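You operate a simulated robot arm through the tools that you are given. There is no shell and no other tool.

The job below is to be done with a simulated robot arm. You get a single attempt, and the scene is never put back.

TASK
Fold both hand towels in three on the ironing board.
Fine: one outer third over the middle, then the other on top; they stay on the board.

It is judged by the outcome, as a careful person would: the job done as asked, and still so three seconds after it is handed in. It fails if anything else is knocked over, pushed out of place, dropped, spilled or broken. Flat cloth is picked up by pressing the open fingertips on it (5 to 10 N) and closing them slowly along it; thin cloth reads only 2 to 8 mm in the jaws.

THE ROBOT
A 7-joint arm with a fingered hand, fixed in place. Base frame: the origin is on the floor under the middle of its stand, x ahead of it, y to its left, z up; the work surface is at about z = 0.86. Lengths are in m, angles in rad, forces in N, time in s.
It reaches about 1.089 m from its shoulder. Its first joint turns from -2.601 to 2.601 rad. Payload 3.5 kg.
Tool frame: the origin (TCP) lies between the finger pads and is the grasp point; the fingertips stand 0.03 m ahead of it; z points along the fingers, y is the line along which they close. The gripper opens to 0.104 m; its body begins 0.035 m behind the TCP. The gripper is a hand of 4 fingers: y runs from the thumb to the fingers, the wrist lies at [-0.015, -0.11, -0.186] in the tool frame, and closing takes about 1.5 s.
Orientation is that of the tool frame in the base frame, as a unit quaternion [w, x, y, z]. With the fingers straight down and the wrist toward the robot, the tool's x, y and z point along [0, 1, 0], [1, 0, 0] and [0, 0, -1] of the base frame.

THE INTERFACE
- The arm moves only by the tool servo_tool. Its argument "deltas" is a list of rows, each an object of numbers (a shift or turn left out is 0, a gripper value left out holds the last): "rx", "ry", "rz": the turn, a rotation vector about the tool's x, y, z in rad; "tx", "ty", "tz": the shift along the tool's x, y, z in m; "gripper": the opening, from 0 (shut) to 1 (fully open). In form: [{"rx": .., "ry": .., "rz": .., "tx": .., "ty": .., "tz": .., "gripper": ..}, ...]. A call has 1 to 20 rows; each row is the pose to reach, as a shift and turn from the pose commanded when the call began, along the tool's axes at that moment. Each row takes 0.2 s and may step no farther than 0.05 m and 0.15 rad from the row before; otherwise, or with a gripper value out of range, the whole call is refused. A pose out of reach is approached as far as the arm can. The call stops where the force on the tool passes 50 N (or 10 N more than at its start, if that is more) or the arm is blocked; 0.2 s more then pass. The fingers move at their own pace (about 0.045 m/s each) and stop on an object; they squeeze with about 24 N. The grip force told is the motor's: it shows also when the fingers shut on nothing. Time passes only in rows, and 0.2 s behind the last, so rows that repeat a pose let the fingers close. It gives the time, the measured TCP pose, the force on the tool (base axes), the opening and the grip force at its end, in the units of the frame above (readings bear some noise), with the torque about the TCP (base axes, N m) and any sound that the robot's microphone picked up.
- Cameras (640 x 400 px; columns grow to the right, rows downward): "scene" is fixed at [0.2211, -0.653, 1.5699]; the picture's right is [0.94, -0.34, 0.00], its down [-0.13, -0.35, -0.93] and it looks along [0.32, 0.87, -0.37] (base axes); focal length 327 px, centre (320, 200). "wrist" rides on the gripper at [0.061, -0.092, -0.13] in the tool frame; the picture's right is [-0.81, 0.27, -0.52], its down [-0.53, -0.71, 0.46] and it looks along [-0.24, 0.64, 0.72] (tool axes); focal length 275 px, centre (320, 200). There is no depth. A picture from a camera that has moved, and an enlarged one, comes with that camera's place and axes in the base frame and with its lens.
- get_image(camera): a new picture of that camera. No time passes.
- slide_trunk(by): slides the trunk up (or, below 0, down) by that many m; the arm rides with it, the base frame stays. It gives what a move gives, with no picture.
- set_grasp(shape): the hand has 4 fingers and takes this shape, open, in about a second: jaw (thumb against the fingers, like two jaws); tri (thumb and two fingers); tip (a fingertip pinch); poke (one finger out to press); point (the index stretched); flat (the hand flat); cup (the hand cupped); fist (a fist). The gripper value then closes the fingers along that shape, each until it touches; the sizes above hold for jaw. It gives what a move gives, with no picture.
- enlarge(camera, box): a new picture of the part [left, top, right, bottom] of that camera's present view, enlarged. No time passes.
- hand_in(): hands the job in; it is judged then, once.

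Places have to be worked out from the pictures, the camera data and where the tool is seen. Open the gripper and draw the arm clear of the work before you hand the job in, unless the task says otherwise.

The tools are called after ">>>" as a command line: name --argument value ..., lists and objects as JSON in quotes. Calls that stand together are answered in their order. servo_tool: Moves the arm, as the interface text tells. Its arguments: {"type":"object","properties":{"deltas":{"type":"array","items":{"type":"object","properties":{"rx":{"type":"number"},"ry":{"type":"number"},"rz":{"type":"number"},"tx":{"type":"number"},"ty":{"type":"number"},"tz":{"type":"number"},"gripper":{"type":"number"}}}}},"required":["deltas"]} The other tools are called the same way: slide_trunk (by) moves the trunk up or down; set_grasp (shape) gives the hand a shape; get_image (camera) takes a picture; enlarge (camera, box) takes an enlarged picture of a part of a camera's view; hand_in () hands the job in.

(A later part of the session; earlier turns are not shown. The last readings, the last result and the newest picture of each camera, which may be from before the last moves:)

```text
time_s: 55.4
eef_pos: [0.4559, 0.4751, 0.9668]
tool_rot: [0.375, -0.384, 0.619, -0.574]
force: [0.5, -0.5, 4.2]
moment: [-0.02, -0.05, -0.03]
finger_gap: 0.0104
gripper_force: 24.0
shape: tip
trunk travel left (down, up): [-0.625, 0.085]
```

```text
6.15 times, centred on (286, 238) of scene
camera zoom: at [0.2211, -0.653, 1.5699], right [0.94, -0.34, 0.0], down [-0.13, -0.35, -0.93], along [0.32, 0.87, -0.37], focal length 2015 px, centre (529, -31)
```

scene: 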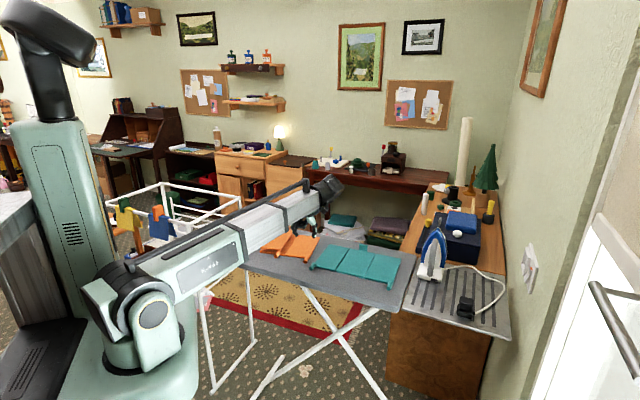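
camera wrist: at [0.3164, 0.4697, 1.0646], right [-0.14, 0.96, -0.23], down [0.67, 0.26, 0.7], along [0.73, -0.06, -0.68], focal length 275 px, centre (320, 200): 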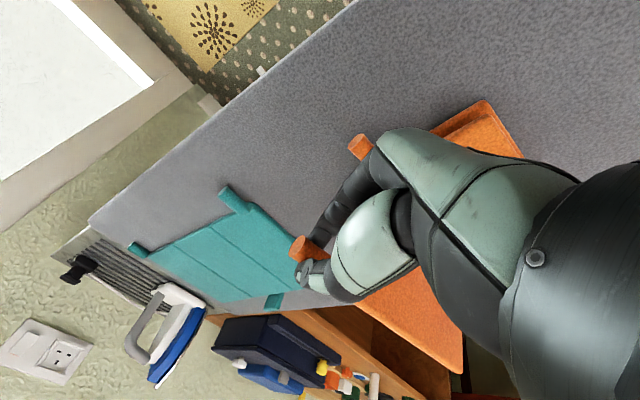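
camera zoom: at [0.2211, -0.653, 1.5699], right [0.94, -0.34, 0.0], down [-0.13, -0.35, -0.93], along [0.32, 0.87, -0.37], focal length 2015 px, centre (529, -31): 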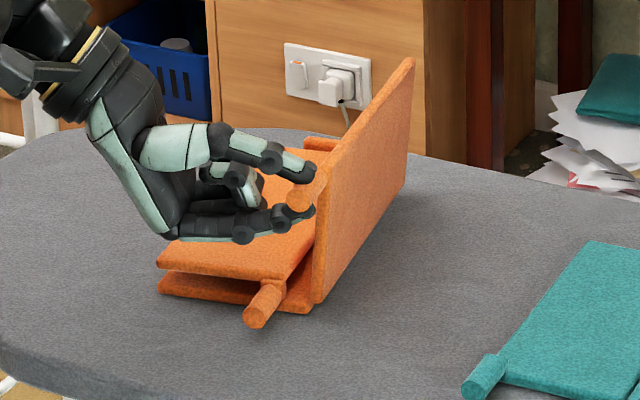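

The right third stands upright and the towel hasn't shifted; a 4 N upward force suggests my hand is just brushing the folded layer beneath. Its crease holds position by friction, so I open slightly to free the tab, then will push it over from the other side.

>>> servo_tool --deltas '[{"ty": -0.001, "gripper": 0.18}, {"ty": -0.002, "gripper": 0.24}, {"ty": -0.002, "gripper": 0.26}, {"ty": -0.002, "gripper": 0.26}]'

>>> enlarge --camera "scene" --box '[238, 205, 334, 270]'

>>> enlarge --camera "wrist" --box '[240, 180, 432, 300]'

```text
time_s: 56.4
eef_pos: [0.4577, 0.4748, 0.9681]
tool_rot: [0.374, -0.383, 0.618, -0.575]
force: [0.7, 0.3, -0.2]
moment: [-0.01, 0.0, 0.01]
finger_gap: 0.0268
gripper_force: 0.2
shape: tip
trunk travel left (down, up): [-0.625, 0.085]
```

```text
6.15 times, centred on (286, 238) of scene
camera zoom: at [0.2211, -0.653, 1.5699], right [0.94, -0.34, 0.0], down [-0.13, -0.35, -0.93], along [0.32, 0.87, -0.37], focal length 2015 px, centre (529, -31)
```

zoom: 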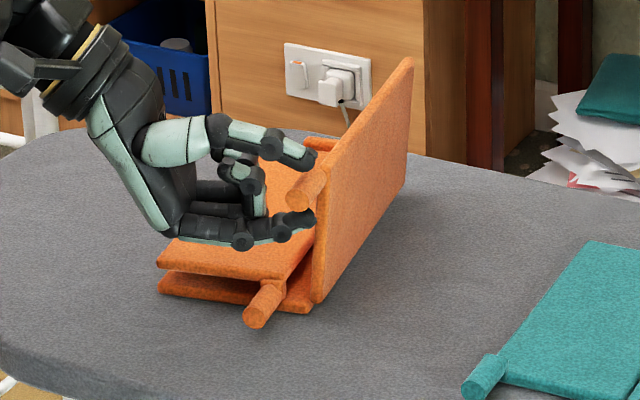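

```text
3.33 times, centred on (336, 240) of wrist
camera zoom: at [0.3168, 0.4696, 1.0663], right [-0.14, 0.96, -0.23], down [0.67, 0.26, 0.7], along [0.73, -0.06, -0.68], focal length 918 px, centre (267, 67)
```

zoom: 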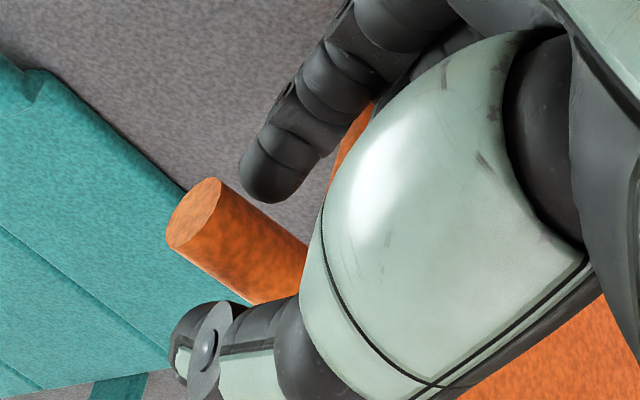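

The panel stays upright on its own. I draw the fingers back off the tab, rise well above it and bring the hand upright.

>>> servo_tool --deltas '[{"ty": -0.002, "tz": -0.02}, {"ty": -0.002, "tz": -0.045}, {"ty": -0.01, "tz": -0.065}, {"rx": -0.1, "ty": -0.04, "tz": -0.07}, {"rx": -0.22, "ty": -0.075, "tz": -0.072}, {"rx": -0.36, "ty": -0.11, "tz": -0.075}, {"rx": -0.5, "ty": -0.14, "tz": -0.077}, {"rx": -0.64, "ty": -0.16, "tz": -0.07}, {"rx": -0.78, "ty": -0.17, "tz": -0.06}, {"rx": -0.92, "ty": -0.17, "tz": -0.04}, {"rx": -1.06, "ty": -0.17, "tz": -0.02, "gripper": 0.0}, {"rx": -1.2, "ty": -0.17, "tz": 0.0}, {"rx": -1.34, "ty": -0.17, "tz": 0.02}, {"rx": -1.48, "ty": -0.17, "tz": 0.04}, {"rx": -1.48, "ty": -0.17, "tz": 0.04}]'

>>> get_image --camera "wrist"

>>> enlarge --camera "scene" --box '[222, 175, 350, 275]'

```text
time_s: 59.6
eef_pos: [0.4969, 0.4583, 1.1216]
tool_rot: [0.023, -0.533, 0.846, -0.004]
force: [0.0, 0.1, -0.1]
moment: [0.0, -0.01, -0.01]
finger_gap: 0.0
gripper_force: 24.6
shape: tip
out of reach, approached as far as the arm can: row 14, 15
trunk travel left (down, up): [-0.625, 0.085]
```

```text
taken
camera wrist: at [0.5476, 0.361, 1.2538], right [0.08, 0.84, 0.54], down [0.89, 0.18, -0.41], along [-0.44, 0.51, -0.74], focal length 275 px, centre (320, 200)
```

wrist: 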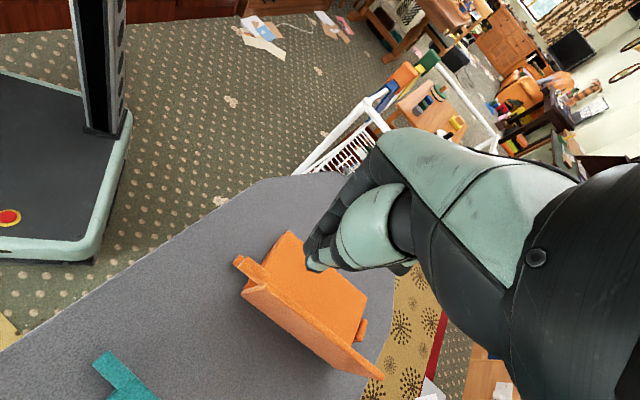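

```text
4.00 times, centred on (286, 225) of scene
camera zoom: at [0.2211, -0.653, 1.5699], right [0.94, -0.34, 0.0], down [-0.13, -0.35, -0.93], along [0.32, 0.87, -0.37], focal length 1310 px, centre (456, 100)
```

zoom: 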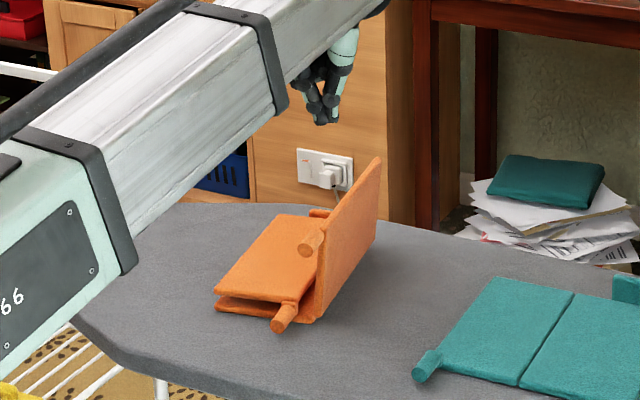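

The right third stands by itself, with the hand now just to its right and high. I bring the closed fingertips down on the panel's right side, about 4 cm away from it.

>>> servo_tool --deltas '[{"tx": -0.02, "ty": -0.0311, "tz": 0.005}, {"tx": -0.06, "ty": -0.0311, "tz": 0.03}, {"tx": -0.0769, "ty": -0.0311, "tz": 0.0453}, {"tx": -0.0758, "ty": -0.03, "tz": 0.0773}, {"tx": -0.0747, "ty": -0.029, "tz": 0.11}, {"tx": -0.0736, "ty": -0.0281, "tz": 0.14}, {"tx": -0.0736, "ty": -0.0281, "tz": 0.14}]'

>>> get_image --camera "wrist"

>>> enlarge --camera "scene" --box '[238, 205, 334, 270]'

```text
time_s: 61.2
eef_pos: [0.5592, 0.5163, 0.9824]
tool_rot: [0.017, -0.537, 0.844, -0.007]
force: [-0.5, 0.1, -0.6]
moment: [0.02, -0.02, 0.01]
finger_gap: 0.0002
gripper_force: 24.1
shape: tip
out of reach, approached as far as the arm can: row 1
trunk travel left (down, up): [-0.625, 0.085]
```

```text
taken
camera wrist: at [0.6108, 0.4201, 1.1154], right [0.07, 0.85, 0.53], down [0.89, 0.18, -0.42], along [-0.45, 0.5, -0.74], focal length 275 px, centre (320, 200)
```

wrist: 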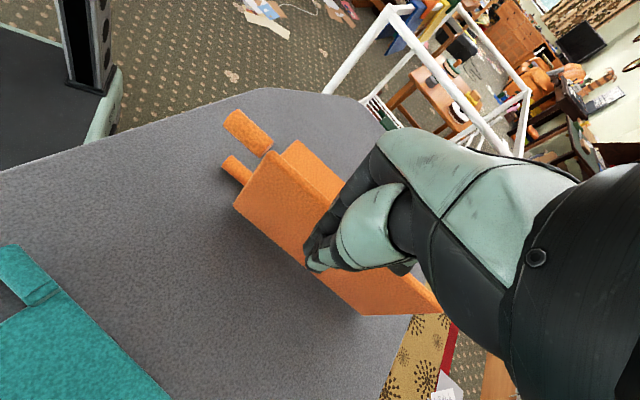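

```text
6.15 times, centred on (286, 238) of scene
camera zoom: at [0.2211, -0.653, 1.5699], right [0.94, -0.34, 0.0], down [-0.13, -0.35, -0.93], along [0.32, 0.87, -0.37], focal length 2015 px, centre (529, -31)
```

zoom: 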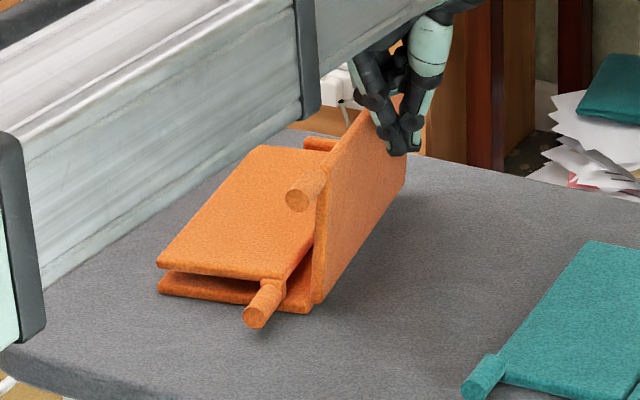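

The fingertips are beside the upright panel. I push it over to the left in an arc to about 130°.

>>> servo_tool --deltas '[{"tx": -0.0027, "ty": 0.0177, "tz": -0.0035}, {"tx": -0.0041, "ty": 0.0271, "tz": -0.005}, {"tx": -0.0055, "ty": 0.0365, "tz": -0.0066}, {"tx": -0.0067, "ty": 0.0443, "tz": -0.0072}, {"tx": -0.0079, "ty": 0.0522, "tz": -0.0077}, {"tx": -0.009, "ty": 0.06, "tz": -0.0069}, {"tx": -0.0101, "ty": 0.0677, "tz": -0.0061}, {"tx": -0.0112, "ty": 0.0752, "tz": -0.0039}, {"tx": -0.0122, "ty": 0.0828, "tz": -0.0017}, {"tx": -0.0132, "ty": 0.09, "tz": 0.0018}, {"tx": -0.0141, "ty": 0.097, "tz": 0.0052}]'

>>> get_image --camera "wrist"

>>> enlarge --camera "scene" --box '[238, 205, 334, 270]'

```text
time_s: 63.6
eef_pos: [0.478, 0.5686, 0.9756]
tool_rot: [0.018, -0.536, 0.844, -0.007]
force: [1.2, -0.9, 1.0]
moment: [0.02, -0.03, -0.01]
finger_gap: 0.0
gripper_force: 24.1
shape: tip
trunk travel left (down, up): [-0.625, 0.085]
```

```text
taken
camera wrist: at [0.5297, 0.4729, 1.1079], right [0.07, 0.85, 0.53], down [0.89, 0.18, -0.42], along [-0.45, 0.5, -0.74], focal length 275 px, centre (320, 200)
```

wrist: 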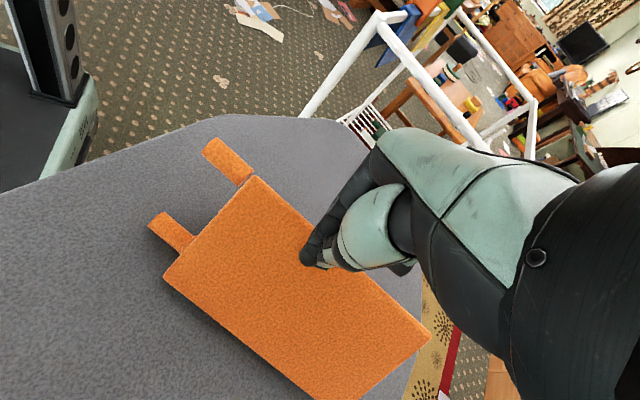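

```text
6.15 times, centred on (286, 238) of scene
camera zoom: at [0.2211, -0.653, 1.5699], right [0.94, -0.34, 0.0], down [-0.13, -0.35, -0.93], along [0.32, 0.87, -0.37], focal length 2015 px, centre (529, -31)
```

zoom: 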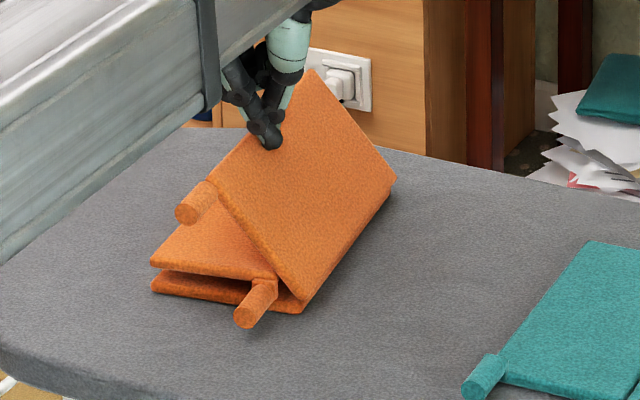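

The panel follows nicely and the towel barely moved. I continue pressing it over and down to about 160°.

>>> servo_tool --deltas '[{"tx": -0.0008, "ty": 0.0064, "tz": 0.0045}, {"tx": -0.0016, "ty": 0.0127, "tz": 0.0092}, {"tx": -0.0023, "ty": 0.0182, "tz": 0.0148}, {"tx": -0.003, "ty": 0.0236, "tz": 0.0206}, {"tx": -0.0035, "ty": 0.0281, "tz": 0.027}, {"tx": -0.0039, "ty": 0.0325, "tz": 0.0336}]'

>>> enlarge --camera "scene" --box '[238, 205, 334, 270]'

```text
time_s: 64.3
eef_pos: [0.4705, 0.5746, 0.9702]
tool_rot: [0.02, -0.535, 0.844, -0.009]
force: [3.1, -5.9, 10.3]
moment: [-0.03, -0.06, 0.03]
finger_gap: 0.0
gripper_force: 24.4
shape: tip
trunk travel left (down, up): [-0.625, 0.085]
stopped in row 3: the force on the tool passed its limit at 59 N (the readings are from after the stop); the commanded pose is now the measured one
```

```text
6.15 times, centred on (286, 238) of scene
camera zoom: at [0.2211, -0.653, 1.5699], right [0.94, -0.34, 0.0], down [-0.13, -0.35, -0.93], along [0.32, 0.87, -0.37], focal length 2015 px, centre (529, -31)
```

zoom: 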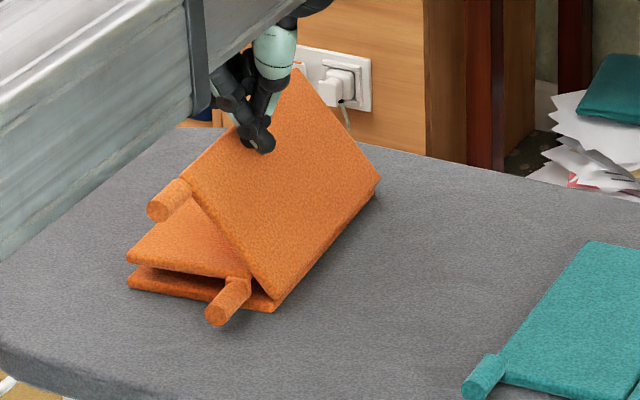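

The panel stopped at about 125° and the push only slid the towel; it seems the right third meets the raised edge of the left third. I lift off and look closely.

>>> servo_tool --deltas '[{"tx": 0.003, "ty": -0.02, "tz": -0.005}, {"tx": 0.004, "ty": -0.03, "tz": -0.04}, {"tx": 0.004, "ty": -0.03, "tz": -0.08}, {"tx": 0.004, "ty": -0.03, "tz": -0.1}, {"tx": 0.004, "ty": -0.03, "tz": -0.1}]'

>>> enlarge --camera "scene" --box '[246, 215, 310, 265]'

>>> get_image --camera "wrist"

```text
time_s: 65.5
eef_pos: [0.4914, 0.5563, 1.0699]
tool_rot: [0.021, -0.535, 0.845, -0.008]
force: [-0.5, -0.7, -0.6]
moment: [0.08, 0.0, 0.01]
finger_gap: 0.0
gripper_force: 24.3
shape: tip
trunk travel left (down, up): [-0.625, 0.085]
```

```text
8.00 times, centred on (278, 240) of scene
camera zoom: at [0.2211, -0.653, 1.5699], right [0.94, -0.34, 0.0], down [-0.13, -0.35, -0.93], along [0.32, 0.87, -0.37], focal length 2619 px, centre (656, -120)
```

zoom: 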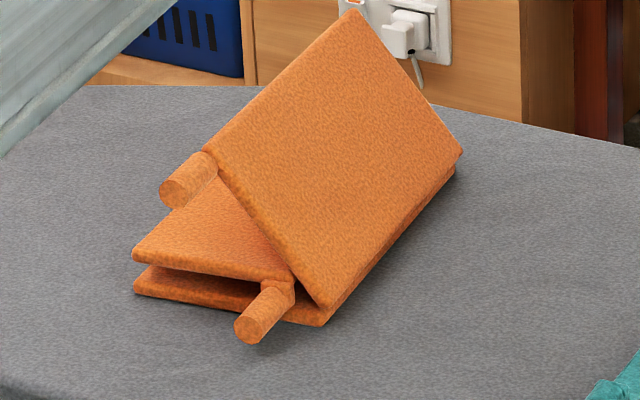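

```text
taken
camera wrist: at [0.5425, 0.4603, 1.2016], right [0.08, 0.85, 0.53], down [0.89, 0.18, -0.42], along [-0.45, 0.5, -0.74], focal length 275 px, centre (320, 200)
```

wrist: 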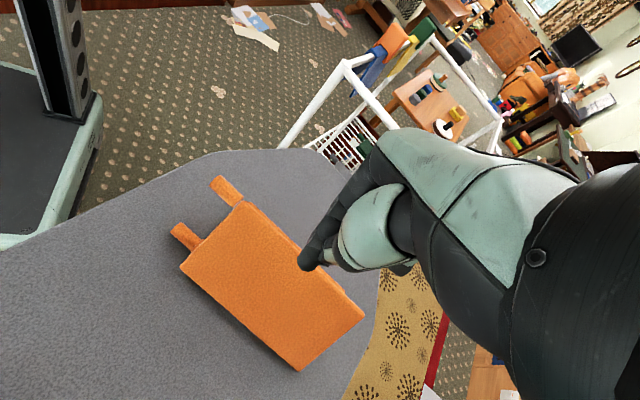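

I move the hand back toward the robot and turn it to look along the creases, to see the stack's cross-section.

>>> servo_tool --deltas '[{"rz": 0.14, "tx": 0.02, "ty": -0.002, "tz": 0.0}, {"rz": 0.28, "tx": 0.04, "ty": -0.004, "tz": 0.0}, {"rz": 0.42, "tx": 0.06, "ty": -0.006, "tz": 0.0}, {"rz": 0.56, "tx": 0.08, "ty": -0.008, "tz": 0.0}, {"rz": 0.7, "tx": 0.1, "ty": -0.01, "tz": 0.0}, {"rz": 0.84, "tx": 0.12, "ty": -0.012, "tz": 0.0}, {"rz": 0.98, "tx": 0.13, "ty": -0.014, "tz": 0.0}, {"rz": 1.12, "tx": 0.14, "ty": -0.016, "tz": 0.01}, {"rz": 1.26, "tx": 0.15, "ty": -0.019, "tz": 0.02}, {"rz": 1.4, "tx": 0.151, "ty": -0.019, "tz": 0.0267}, {"rz": 1.54, "tx": 0.151, "ty": -0.019, "tz": 0.0267}, {"rz": 1.68, "tx": 0.151, "ty": -0.019, "tz": 0.0267}, {"rz": 1.71, "tx": 0.151, "ty": -0.019, "tz": 0.0267}]'

>>> servo_tool --deltas '[{"rx": -0.13}, {"rx": -0.26}, {"rx": -0.39}, {"rx": -0.52}, {"rx": -0.52}]'

>>> get_image --camera "wrist"

```text
time_s: 68.3
eef_pos: [0.4453, 0.4125, 1.041]
tool_rot: [0.019, 0.286, 0.958, 0.01]
force: [-0.4, -0.3, 0.0]
moment: [0.0, 0.0, -0.01]
finger_gap: 0.0005
gripper_force: 24.3
shape: tip
trunk travel left (down, up): [-0.625, 0.085]
```

```text
time_s: 69.5
eef_pos: [0.4609, 0.4249, 1.0405]
tool_rot: [0.092, 0.272, 0.923, 0.257]
force: [0.6, -0.4, -1.0]
moment: [0.02, -0.01, 0.02]
finger_gap: 0.0
gripper_force: 24.0
shape: tip
out of reach, approached as far as the arm can: row 3, 4, 5
trunk travel left (down, up): [-0.625, 0.085]
```

```text
taken
camera wrist: at [0.3273, 0.3373, 1.102], right [0.64, -0.47, 0.61], down [0.26, -0.61, -0.75], along [0.72, 0.64, -0.27], focal length 275 px, centre (320, 200)
```

wrist: 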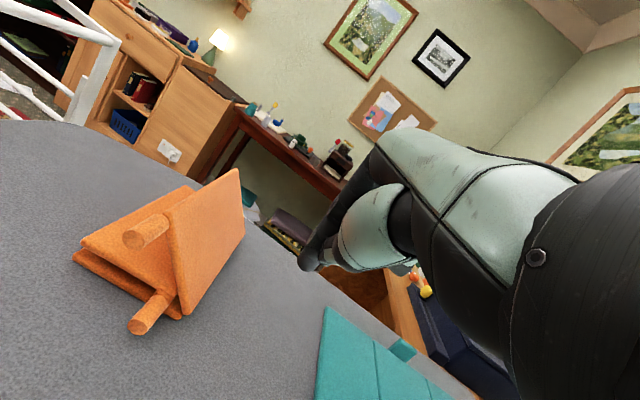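

>>> enlarge --camera "wrist" --box '[60, 160, 252, 340]'

```text
2.22 times, centred on (156, 250) of wrist
camera zoom: at [0.3273, 0.3373, 1.102], right [0.64, -0.47, 0.61], down [0.26, -0.61, -0.75], along [0.72, 0.64, -0.27], focal length 612 px, centre (684, 89)
```

zoom: 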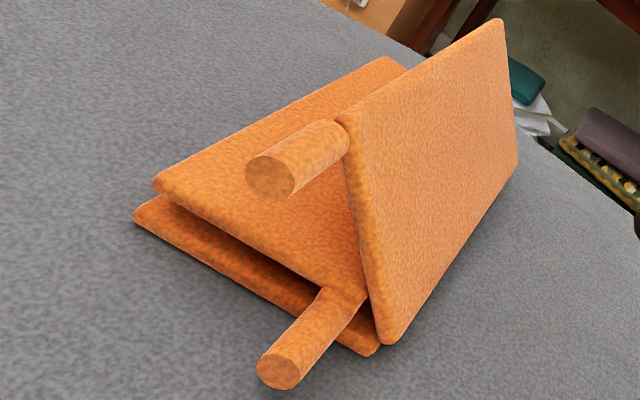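

The right third leans on the raised right edge of the left third at about 124°. I zoom in further to see what keeps the left third from lying flat.

>>> enlarge --camera "wrist" --box '[120, 265, 200, 340]'

>>> enlarge --camera "scene" --box '[262, 240, 294, 262]'

>>> enlarge --camera "wrist" --box '[65, 220, 145, 295]'

```text
5.33 times, centred on (160, 302) of wrist
camera zoom: at [0.3273, 0.3373, 1.102], right [0.64, -0.47, 0.61], down [0.26, -0.61, -0.75], along [0.72, 0.64, -0.27], focal length 1468 px, centre (1173, -347)
```

zoom: 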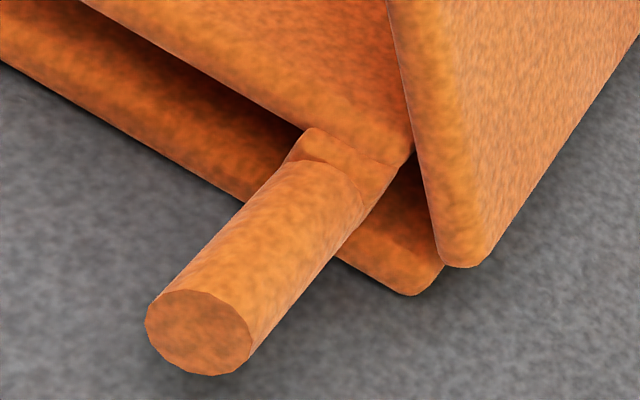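

```text
16.00 times, centred on (278, 251) of scene
camera zoom: at [0.2211, -0.653, 1.5699], right [0.94, -0.34, 0.0], down [-0.13, -0.35, -0.93], along [0.32, 0.87, -0.37], focal length 5238 px, centre (992, -616)
```

zoom: 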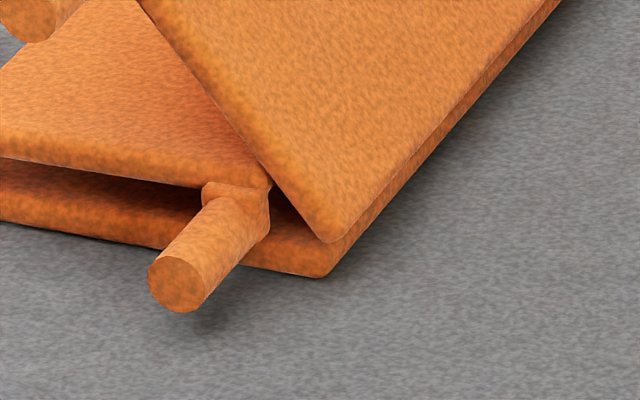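

```text
5.33 times, centred on (105, 258) of wrist
camera zoom: at [0.3273, 0.3373, 1.102], right [0.64, -0.47, 0.61], down [0.26, -0.61, -0.75], along [0.72, 0.64, -0.27], focal length 1468 px, centre (1467, -107)
```

zoom: 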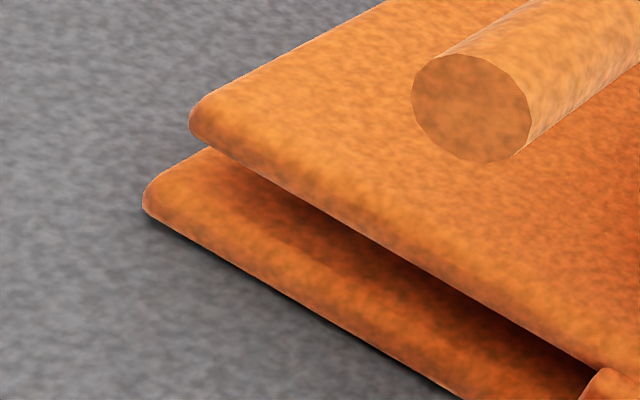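

The zooms show the left third is folded fully, but my push jammed the right third's root inward so it leans on the left third's edge. I'll instead bring it down by its own handle, as worked before. First I turn the hand back upright.

>>> servo_tool --deltas '[{"rx": 0.13}, {"rx": 0.26, "tz": -0.01}, {"rx": 0.39, "tz": -0.02}, {"rx": 0.52, "tz": -0.03}, {"rx": 0.52, "tz": -0.03}]'

```text
time_s: 70.7
eef_pos: [0.4507, 0.4138, 1.0663]
tool_rot: [0.019, 0.286, 0.958, 0.01]
force: [0.1, 0.4, -0.2]
moment: [0.07, 0.01, 0.0]
finger_gap: 0.0002
gripper_force: 23.8
shape: tip
trunk travel left (down, up): [-0.625, 0.085]
```

Upright again. I yaw back and move over the right third's handle, now at about (0.402, 0.523, 0.946), with the pinch open.

>>> servo_tool --deltas '[{"rz": -0.125, "tx": 0.0084, "ty": 0.0053, "tz": 0.0, "gripper": 0.4}, {"rz": -0.25, "tx": 0.0168, "ty": 0.0107, "tz": 0.0}, {"rz": -0.376, "tx": 0.0253, "ty": 0.016, "tz": 0.0}, {"rz": -0.5, "tx": 0.0337, "ty": 0.0213, "tz": 0.0}, {"rz": -0.627, "tx": 0.042, "ty": 0.0267, "tz": 0.0}, {"rz": -0.752, "tx": 0.0505, "ty": 0.032, "tz": 0.0}, {"rz": -0.878, "tx": 0.059, "ty": 0.0374, "tz": 0.0}, {"rz": -1.003, "tx": 0.0674, "ty": 0.0427, "tz": 0.0}, {"rz": -1.128, "tx": 0.0758, "ty": 0.048, "tz": 0.005}, {"rz": -1.254, "tx": 0.0842, "ty": 0.0534, "tz": 0.01}, {"rz": -1.38, "tx": 0.0927, "ty": 0.0587, "tz": 0.0148}, {"rz": -1.505, "tx": 0.1011, "ty": 0.0641, "tz": 0.0148}, {"rz": -1.505, "tx": 0.1011, "ty": 0.0641, "tz": 0.0148}]'

>>> get_image --camera "wrist"

>>> enlarge --camera "scene" --box '[230, 195, 326, 270]'

```text
time_s: 73.5
eef_pos: [0.4041, 0.5241, 1.051]
tool_rot: [0.02, -0.447, 0.895, -0.005]
force: [-0.6, 0.5, 1.0]
moment: [0.01, 0.03, 0.03]
finger_gap: 0.0415
gripper_force: 0.1
shape: tip
trunk travel left (down, up): [-0.625, 0.085]
```

```text
taken
camera wrist: at [0.4344, 0.4177, 1.1824], right [0.25, 0.81, 0.54], down [0.91, 0.0, -0.42], along [-0.34, 0.59, -0.73], focal length 275 px, centre (320, 200)
```

wrist: 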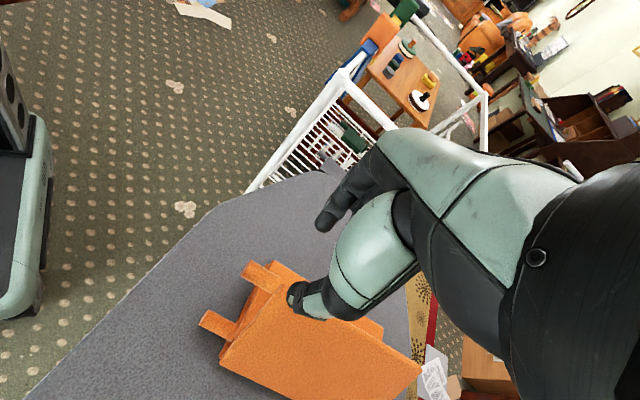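

```text
5.33 times, centred on (278, 232) of scene
camera zoom: at [0.2211, -0.653, 1.5699], right [0.94, -0.34, 0.0], down [-0.13, -0.35, -0.93], along [0.32, 0.87, -0.37], focal length 1746 px, centre (544, 27)
```

zoom: 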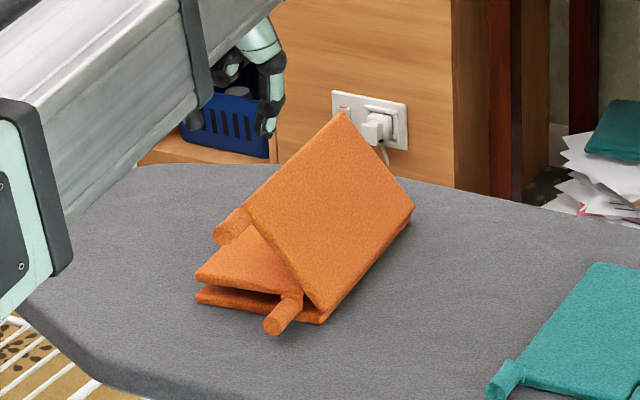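

>>> enlarge --camera "wrist" --box '[190, 240, 318, 350]'

```text
3.64 times, centred on (254, 295) of wrist
camera zoom: at [0.4344, 0.4177, 1.1824], right [0.25, 0.81, 0.54], down [0.91, 0.0, -0.42], along [-0.34, 0.59, -0.73], focal length 1001 px, centre (560, -146)
```

zoom: 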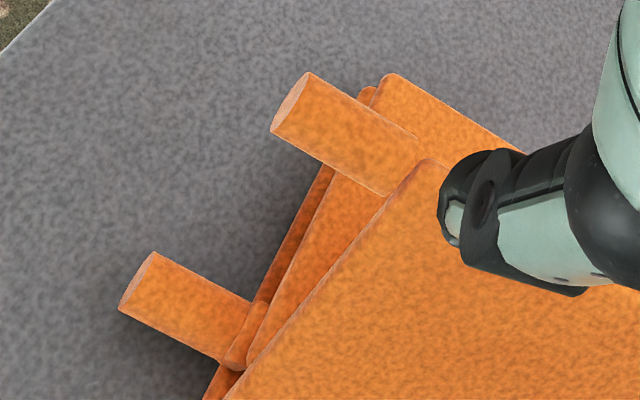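

The handle's centre is about (0.401, 0.521, 0.946). I lower the open pinch around it until it sits deep between the fingers.

>>> servo_tool --deltas '[{"tx": 0.0025, "ty": 0.0009, "tz": 0.024}, {"tx": 0.005, "ty": 0.0018, "tz": 0.048}, {"tx": 0.0075, "ty": 0.0027, "tz": 0.072}, {"tx": 0.0095, "ty": 0.0034, "tz": 0.09}, {"tx": 0.0103, "ty": 0.0037, "tz": 0.0986}, {"tx": 0.0103, "ty": 0.0037, "tz": 0.0986}]'

>>> enlarge --camera "wrist" --box '[200, 170, 392, 300]'

>>> enlarge --camera "scene" --box '[230, 195, 326, 270]'

```text
time_s: 74.9
eef_pos: [0.3988, 0.5194, 0.9508]
tool_rot: [0.022, -0.446, 0.895, -0.004]
force: [-0.3, 0.7, 0.4]
moment: [-0.02, -0.02, 0.02]
finger_gap: 0.0416
gripper_force: 0.1
shape: tip
trunk travel left (down, up): [-0.625, 0.085]
```

```text
3.08 times, centred on (296, 235) of wrist
camera zoom: at [0.4297, 0.4122, 1.0828], right [0.25, 0.81, 0.54], down [0.91, 0.0, -0.42], along [-0.34, 0.59, -0.73], focal length 847 px, centre (394, 92)
```

zoom: 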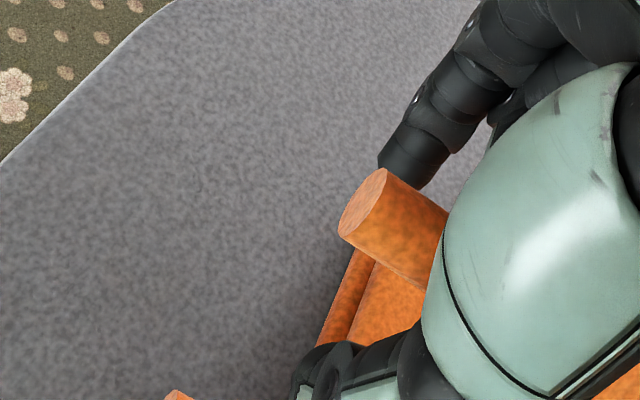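

```text
5.33 times, centred on (278, 232) of scene
camera zoom: at [0.2211, -0.653, 1.5699], right [0.94, -0.34, 0.0], down [-0.13, -0.35, -0.93], along [0.32, 0.87, -0.37], focal length 1746 px, centre (544, 27)
```

zoom: 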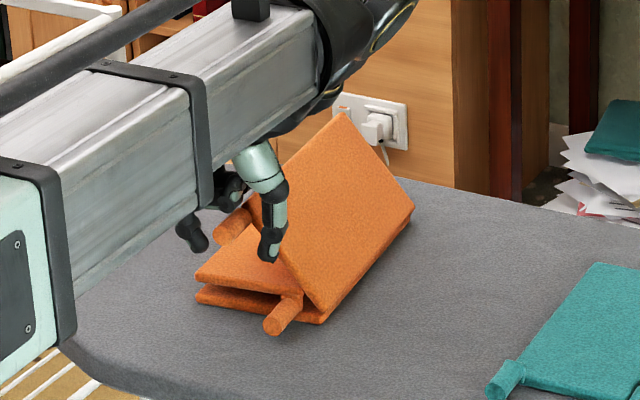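

The handle is between the fingers. I close to a loose ring around it without squeezing.

>>> servo_tool --deltas '[{"gripper": 0.3}, {"gripper": 0.2}, {"gripper": 0.15}, {"gripper": 0.13}, {"gripper": 0.13}, {"gripper": 0.13}]'

>>> enlarge --camera "wrist" --box '[200, 170, 392, 300]'

>>> enlarge --camera "scene" --box '[246, 215, 310, 265]'

```text
time_s: 76.3
eef_pos: [0.3994, 0.518, 0.952]
tool_rot: [0.021, -0.446, 0.895, -0.006]
force: [-0.2, 0.2, 0.3]
moment: [0.0, -0.02, 0.03]
finger_gap: 0.0136
gripper_force: 0.0
shape: tip
trunk travel left (down, up): [-0.625, 0.085]
```

```text
3.08 times, centred on (296, 235) of wrist
camera zoom: at [0.4298, 0.4122, 1.0829], right [0.25, 0.81, 0.54], down [0.91, 0.0, -0.42], along [-0.34, 0.59, -0.73], focal length 847 px, centre (394, 92)
```

zoom: 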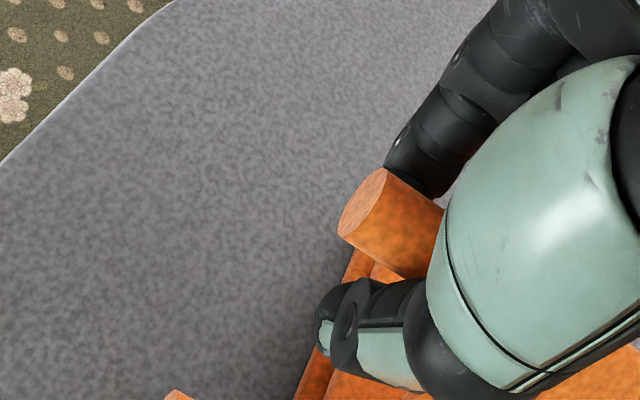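

```text
8.00 times, centred on (278, 240) of scene
camera zoom: at [0.2211, -0.653, 1.5699], right [0.94, -0.34, 0.0], down [-0.13, -0.35, -0.93], along [0.32, 0.87, -0.37], focal length 2619 px, centre (656, -120)
```

zoom: 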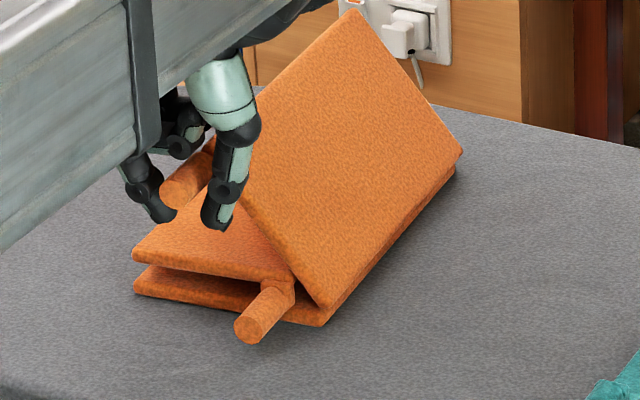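

The ring is around the handle with no load. I draw the handle left along the arc with a slight outward bias, pulling on the crease rather than compressing it.

>>> servo_tool --deltas '[{"tx": 0.0, "ty": 0.003, "tz": -0.004}, {"tx": 0.0, "ty": 0.006, "tz": -0.002}, {"tx": 0.0002, "ty": 0.011, "tz": 0.003}, {"tx": 0.0004, "ty": 0.0158, "tz": 0.0085}, {"tx": 0.0004, "ty": 0.0158, "tz": 0.0105}]'

>>> enlarge --camera "scene" --box '[246, 215, 310, 265]'

>>> enlarge --camera "wrist" --box '[200, 170, 392, 300]'

```text
time_s: 77.5
eef_pos: [0.385, 0.5274, 0.9408]
tool_rot: [0.021, -0.447, 0.894, -0.005]
force: [-0.8, 0.8, 4.7]
moment: [0.0, -0.06, 0.0]
finger_gap: 0.0136
gripper_force: 0.1
shape: tip
trunk travel left (down, up): [-0.625, 0.085]
```

```text
8.00 times, centred on (278, 240) of scene
camera zoom: at [0.2211, -0.653, 1.5699], right [0.94, -0.34, 0.0], down [-0.13, -0.35, -0.93], along [0.32, 0.87, -0.37], focal length 2619 px, centre (656, -120)
```

zoom: 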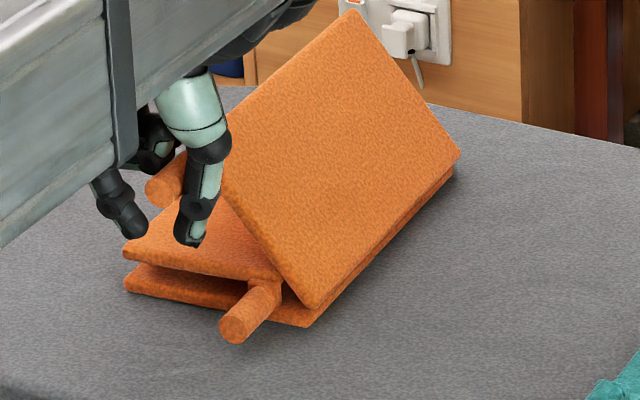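

```text
3.08 times, centred on (296, 235) of wrist
camera zoom: at [0.416, 0.4212, 1.0717], right [0.25, 0.81, 0.54], down [0.91, 0.0, -0.42], along [-0.34, 0.59, -0.73], focal length 847 px, centre (394, 92)
```

zoom: 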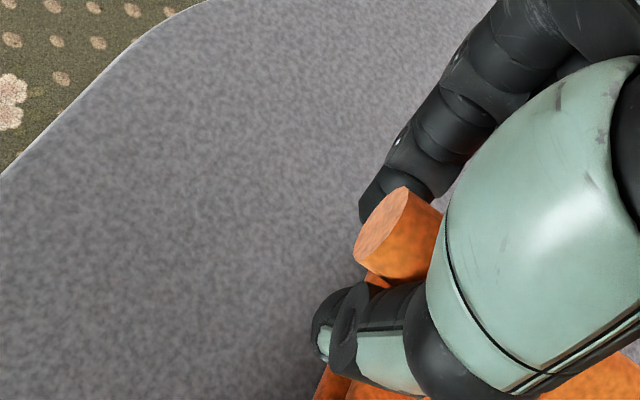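

The towel slides rather than folding further: the left third's crease sits higher (its layer floats about 9 mm above the middle) while the right crease is low, so the right third must go first and the left one on top. I bring the right third back upright so I can undo the left one.

>>> servo_tool --deltas '[{"tx": -0.0002, "ty": -0.0062, "tz": -0.0058}, {"tx": -0.0004, "ty": -0.0174, "tz": -0.012}, {"tx": -0.0005, "ty": -0.0255, "tz": -0.015}, {"tx": -0.0006, "ty": -0.0332, "tz": -0.018}, {"tx": -0.0007, "ty": -0.0415, "tz": -0.0195}, {"tx": -0.0007, "ty": -0.0497, "tz": -0.0205}, {"tx": -0.0007, "ty": -0.0497, "tz": -0.0205}]'

>>> enlarge --camera "scene" --box '[236, 205, 316, 267]'

>>> enlarge --camera "wrist" --box '[200, 170, 392, 300]'

```text
time_s: 79.1
eef_pos: [0.426, 0.4977, 0.9632]
tool_rot: [0.021, -0.447, 0.895, -0.004]
force: [-0.2, 1.3, -0.4]
moment: [-0.01, -0.02, 0.0]
finger_gap: 0.0138
gripper_force: 0.1
shape: tip
trunk travel left (down, up): [-0.625, 0.085]
```

```text
6.45 times, centred on (276, 236) of scene
camera zoom: at [0.2211, -0.653, 1.5699], right [0.94, -0.34, 0.0], down [-0.13, -0.35, -0.93], along [0.32, 0.87, -0.37], focal length 2112 px, centre (604, -32)
```

zoom: 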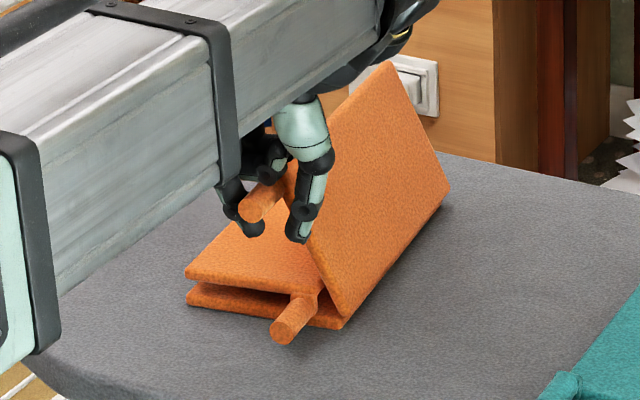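

```text
3.08 times, centred on (296, 235) of wrist
camera zoom: at [0.456, 0.3916, 1.0938], right [0.25, 0.81, 0.54], down [0.91, 0.0, -0.42], along [-0.34, 0.59, -0.73], focal length 847 px, centre (394, 92)
```

zoom: 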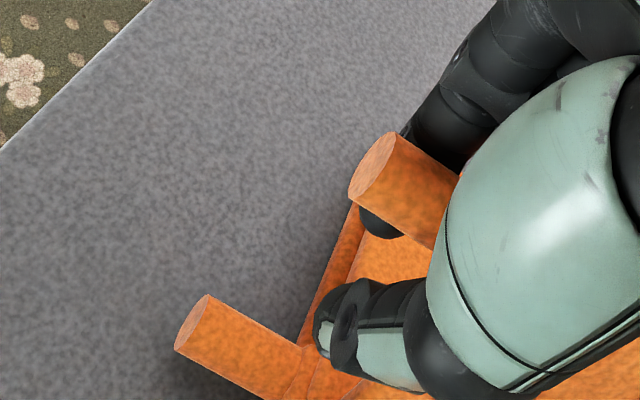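

It's coming back up. A bit more to bring it near vertical.

>>> servo_tool --deltas '[{"ty": -0.008, "tz": -0.003}, {"ty": -0.016, "tz": -0.005}, {"ty": -0.024, "tz": -0.006}, {"ty": -0.03, "tz": -0.006}, {"ty": -0.03, "tz": -0.006}]'

>>> enlarge --camera "scene" --box '[236, 205, 316, 267]'

```text
time_s: 80.3
eef_pos: [0.4489, 0.4792, 0.9716]
tool_rot: [0.021, -0.446, 0.895, -0.005]
force: [-0.6, 0.8, -0.3]
moment: [0.02, 0.0, 0.0]
finger_gap: 0.0136
gripper_force: 0.1
shape: tip
trunk travel left (down, up): [-0.625, 0.085]
```

```text
6.45 times, centred on (276, 236) of scene
camera zoom: at [0.2211, -0.653, 1.5699], right [0.94, -0.34, 0.0], down [-0.13, -0.35, -0.93], along [0.32, 0.87, -0.37], focal length 2112 px, centre (604, -32)
```

zoom: 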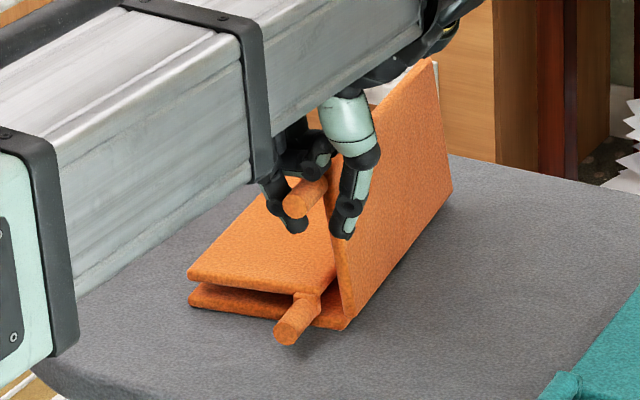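

The right third is nearly upright. I open and rise off it, leaving it standing.

>>> servo_tool --deltas '[{"ty": -0.006, "tz": -0.001, "gripper": 0.2}, {"ty": -0.006, "tz": -0.001, "gripper": 0.35}, {"ty": -0.005, "tz": -0.001, "gripper": 0.45}, {"ty": -0.005, "tz": -0.001, "gripper": 0.45}, {"ty": -0.005, "tz": -0.03}, {"ty": -0.005, "tz": -0.07}, {"ty": -0.005, "tz": -0.1}]'

>>> enlarge --camera "scene" --box '[236, 205, 316, 267]'

>>> get_image --camera "wrist"

```text
time_s: 81.9
eef_pos: [0.4481, 0.4752, 1.067]
tool_rot: [0.02, -0.446, 0.895, -0.005]
force: [0.1, -0.1, 0.3]
moment: [-0.01, -0.01, 0.01]
finger_gap: 0.0461
gripper_force: 0.0
shape: tip
trunk travel left (down, up): [-0.625, 0.085]
```

```text
6.45 times, centred on (276, 236) of scene
camera zoom: at [0.2211, -0.653, 1.5699], right [0.94, -0.34, 0.0], down [-0.13, -0.35, -0.93], along [0.32, 0.87, -0.37], focal length 2112 px, centre (604, -32)
```

zoom: 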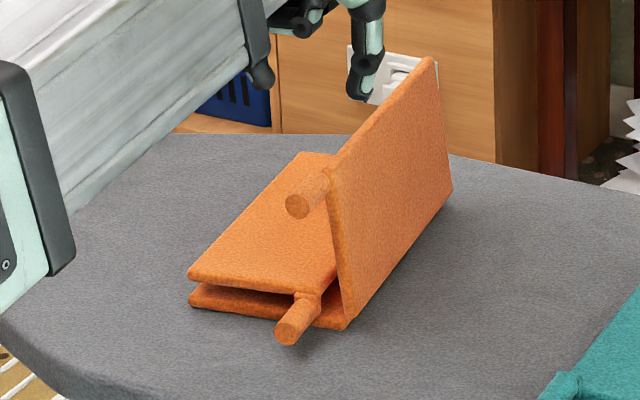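

```text
taken
camera wrist: at [0.4783, 0.3696, 1.1977], right [0.25, 0.81, 0.54], down [0.91, 0.0, -0.42], along [-0.34, 0.59, -0.73], focal length 275 px, centre (320, 200)
```

wrist: 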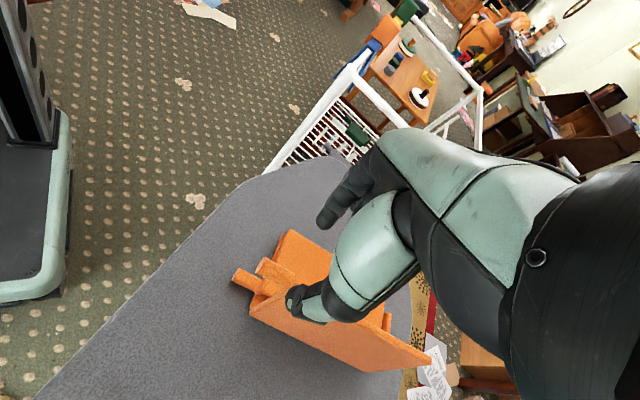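

The right third's handle would block access to the left handle from above, so I'll lay the right third back down first. I zoom in to locate its handle again.

>>> enlarge --camera "wrist" --box '[210, 220, 338, 330]'

```text
3.64 times, centred on (274, 275) of wrist
camera zoom: at [0.4783, 0.3696, 1.1977], right [0.25, 0.81, 0.54], down [0.91, 0.0, -0.42], along [-0.34, 0.59, -0.73], focal length 1001 px, centre (487, -73)
```

zoom: 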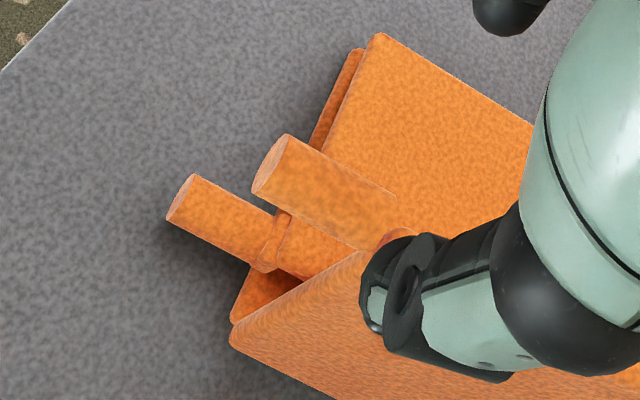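

Handle located at about (0.445, 0.486, 0.963). I ring it again without squeezing.

>>> servo_tool --deltas '[{"tx": -0.0002, "ty": 0.004, "tz": 0.03}, {"tx": -0.0004, "ty": 0.008, "tz": 0.06}, {"tx": -0.0006, "ty": 0.011, "tz": 0.085}, {"tx": -0.0007, "ty": 0.0121, "tz": 0.0978}, {"tx": -0.0007, "ty": 0.0121, "tz": 0.0978, "gripper": 0.3}, {"tx": -0.0007, "ty": 0.0121, "tz": 0.0978, "gripper": 0.2}, {"tx": -0.0007, "ty": 0.0121, "tz": 0.0978, "gripper": 0.13}, {"tx": -0.0007, "ty": 0.0121, "tz": 0.0978, "gripper": 0.13}, {"tx": -0.0007, "ty": 0.0121, "tz": 0.0978, "gripper": 0.13}]'

>>> enlarge --camera "wrist" --box '[200, 170, 392, 300]'

```text
time_s: 83.9
eef_pos: [0.4431, 0.4841, 0.9708]
tool_rot: [0.021, -0.446, 0.895, -0.005]
force: [-0.2, -0.6, -0.5]
moment: [0.01, -0.01, -0.01]
finger_gap: 0.0137
gripper_force: 0.1
shape: tip
trunk travel left (down, up): [-0.625, 0.085]
```

```text
3.08 times, centred on (296, 235) of wrist
camera zoom: at [0.474, 0.3781, 1.1022], right [0.25, 0.81, 0.54], down [0.91, 0.0, -0.42], along [-0.34, 0.59, -0.73], focal length 847 px, centre (394, 92)
```

zoom: 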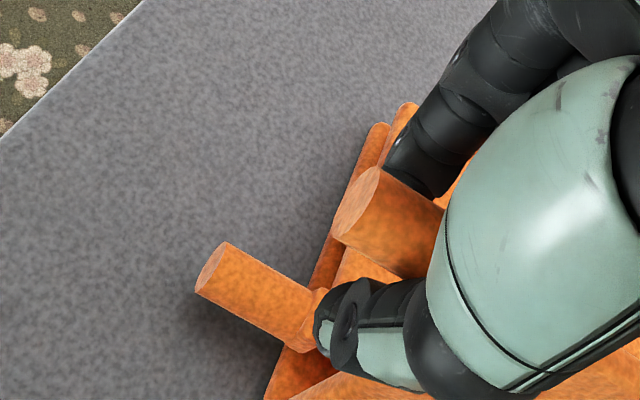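

Ringed. Now I swing the right third back to the right along its arc to about 45°.

>>> servo_tool --deltas '[{"tx": -0.0004, "ty": -0.015, "tz": 0.0}, {"tx": -0.001, "ty": -0.0299, "tz": 0.0015}, {"tx": -0.0012, "ty": -0.0415, "tz": 0.005}, {"tx": -0.0015, "ty": -0.0535, "tz": 0.0094}, {"tx": -0.0017, "ty": -0.064, "tz": 0.016}, {"tx": -0.0018, "ty": -0.0745, "tz": 0.0231}, {"tx": -0.0019, "ty": -0.083, "tz": 0.0288}, {"tx": -0.0019, "ty": -0.083, "tz": 0.0288}]'

>>> enlarge --camera "scene" --box '[236, 205, 332, 275]'

>>> enlarge --camera "wrist" --box '[200, 170, 392, 300]'

```text
time_s: 85.7
eef_pos: [0.5127, 0.436, 0.9453]
tool_rot: [0.021, -0.446, 0.895, -0.006]
force: [0.2, 0.3, -0.3]
moment: [-0.04, -0.03, 0.0]
finger_gap: 0.0136
gripper_force: 0.1
shape: tip
trunk travel left (down, up): [-0.625, 0.085]
```

```text
5.71 times, centred on (284, 240) of scene
camera zoom: at [0.2211, -0.653, 1.5699], right [0.94, -0.34, 0.0], down [-0.13, -0.35, -0.93], along [0.32, 0.87, -0.37], focal length 1871 px, centre (526, -29)
```

zoom: 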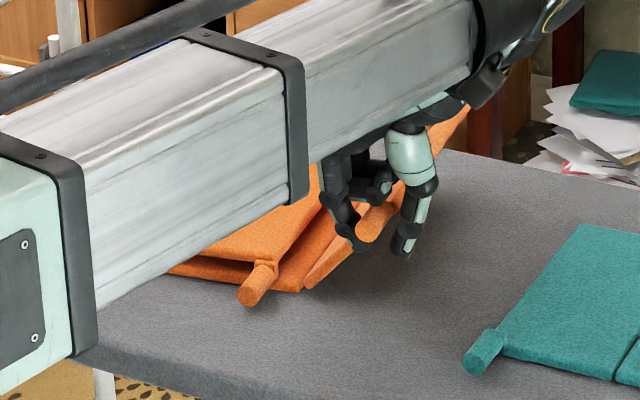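

```text
3.08 times, centred on (296, 235) of wrist
camera zoom: at [0.5432, 0.33, 1.0763], right [0.25, 0.81, 0.54], down [0.91, 0.0, -0.42], along [-0.34, 0.59, -0.73], focal length 847 px, centre (394, 92)
```

zoom: 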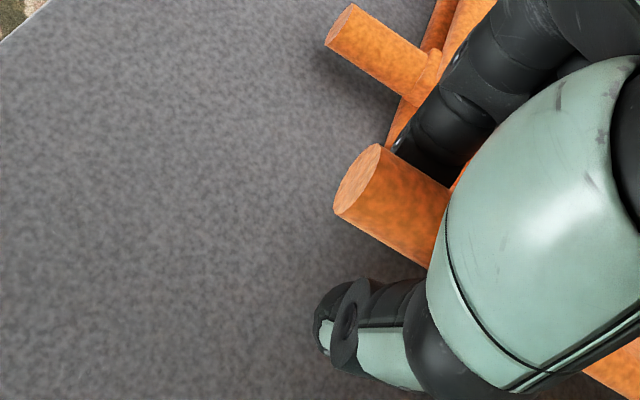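

The right third is at about 45°. I open, rise, and check that it stays.

>>> servo_tool --deltas '[{"ty": 0.002, "gripper": 0.3}, {"ty": 0.002, "gripper": 0.45}, {"ty": 0.002, "gripper": 0.45}, {"ty": 0.002, "tz": -0.03}, {"ty": 0.002, "tz": -0.07}, {"ty": 0.01, "tz": -0.11}, {"ty": 0.03, "tz": -0.12}]'

>>> enlarge --camera "scene" --box '[236, 205, 332, 275]'

>>> get_image --camera "wrist"

```text
time_s: 87.3
eef_pos: [0.4817, 0.4535, 1.0651]
tool_rot: [0.02, -0.445, 0.895, -0.005]
force: [-0.5, 0.6, 0.3]
moment: [0.01, -0.01, -0.01]
finger_gap: 0.0465
gripper_force: 0.1
shape: tip
trunk travel left (down, up): [-0.625, 0.085]
```

```text
5.71 times, centred on (284, 240) of scene
camera zoom: at [0.2211, -0.653, 1.5699], right [0.94, -0.34, 0.0], down [-0.13, -0.35, -0.93], along [0.32, 0.87, -0.37], focal length 1871 px, centre (526, -29)
```

zoom: 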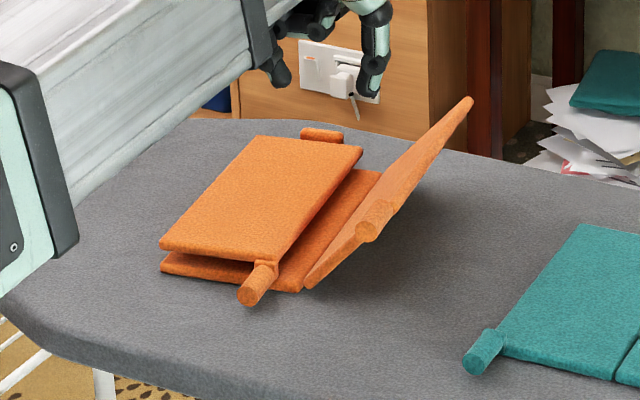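

```text
taken
camera wrist: at [0.5122, 0.3472, 1.1961], right [0.25, 0.81, 0.54], down [0.91, 0.0, -0.42], along [-0.34, 0.59, -0.73], focal length 275 px, centre (320, 200)
```

wrist: 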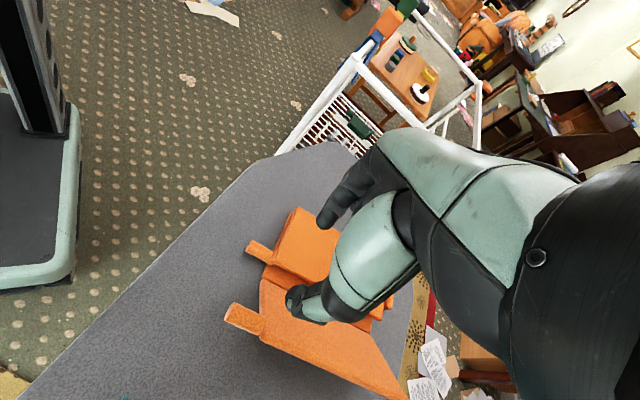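

The right third rests at about 40°, leaving the left handle clear. I zoom in on the left handle.

>>> enlarge --camera "wrist" --box '[210, 200, 338, 280]'

```text
5.00 times, centred on (274, 240) of wrist
camera zoom: at [0.5122, 0.3472, 1.1961], right [0.25, 0.81, 0.54], down [0.91, 0.0, -0.42], along [-0.34, 0.59, -0.73], focal length 1376 px, centre (550, 0)
```

zoom: 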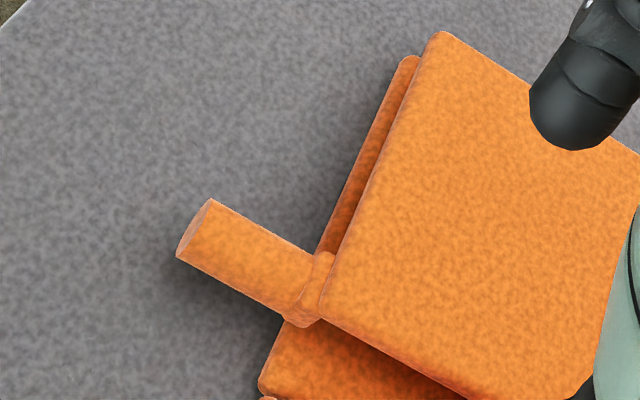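

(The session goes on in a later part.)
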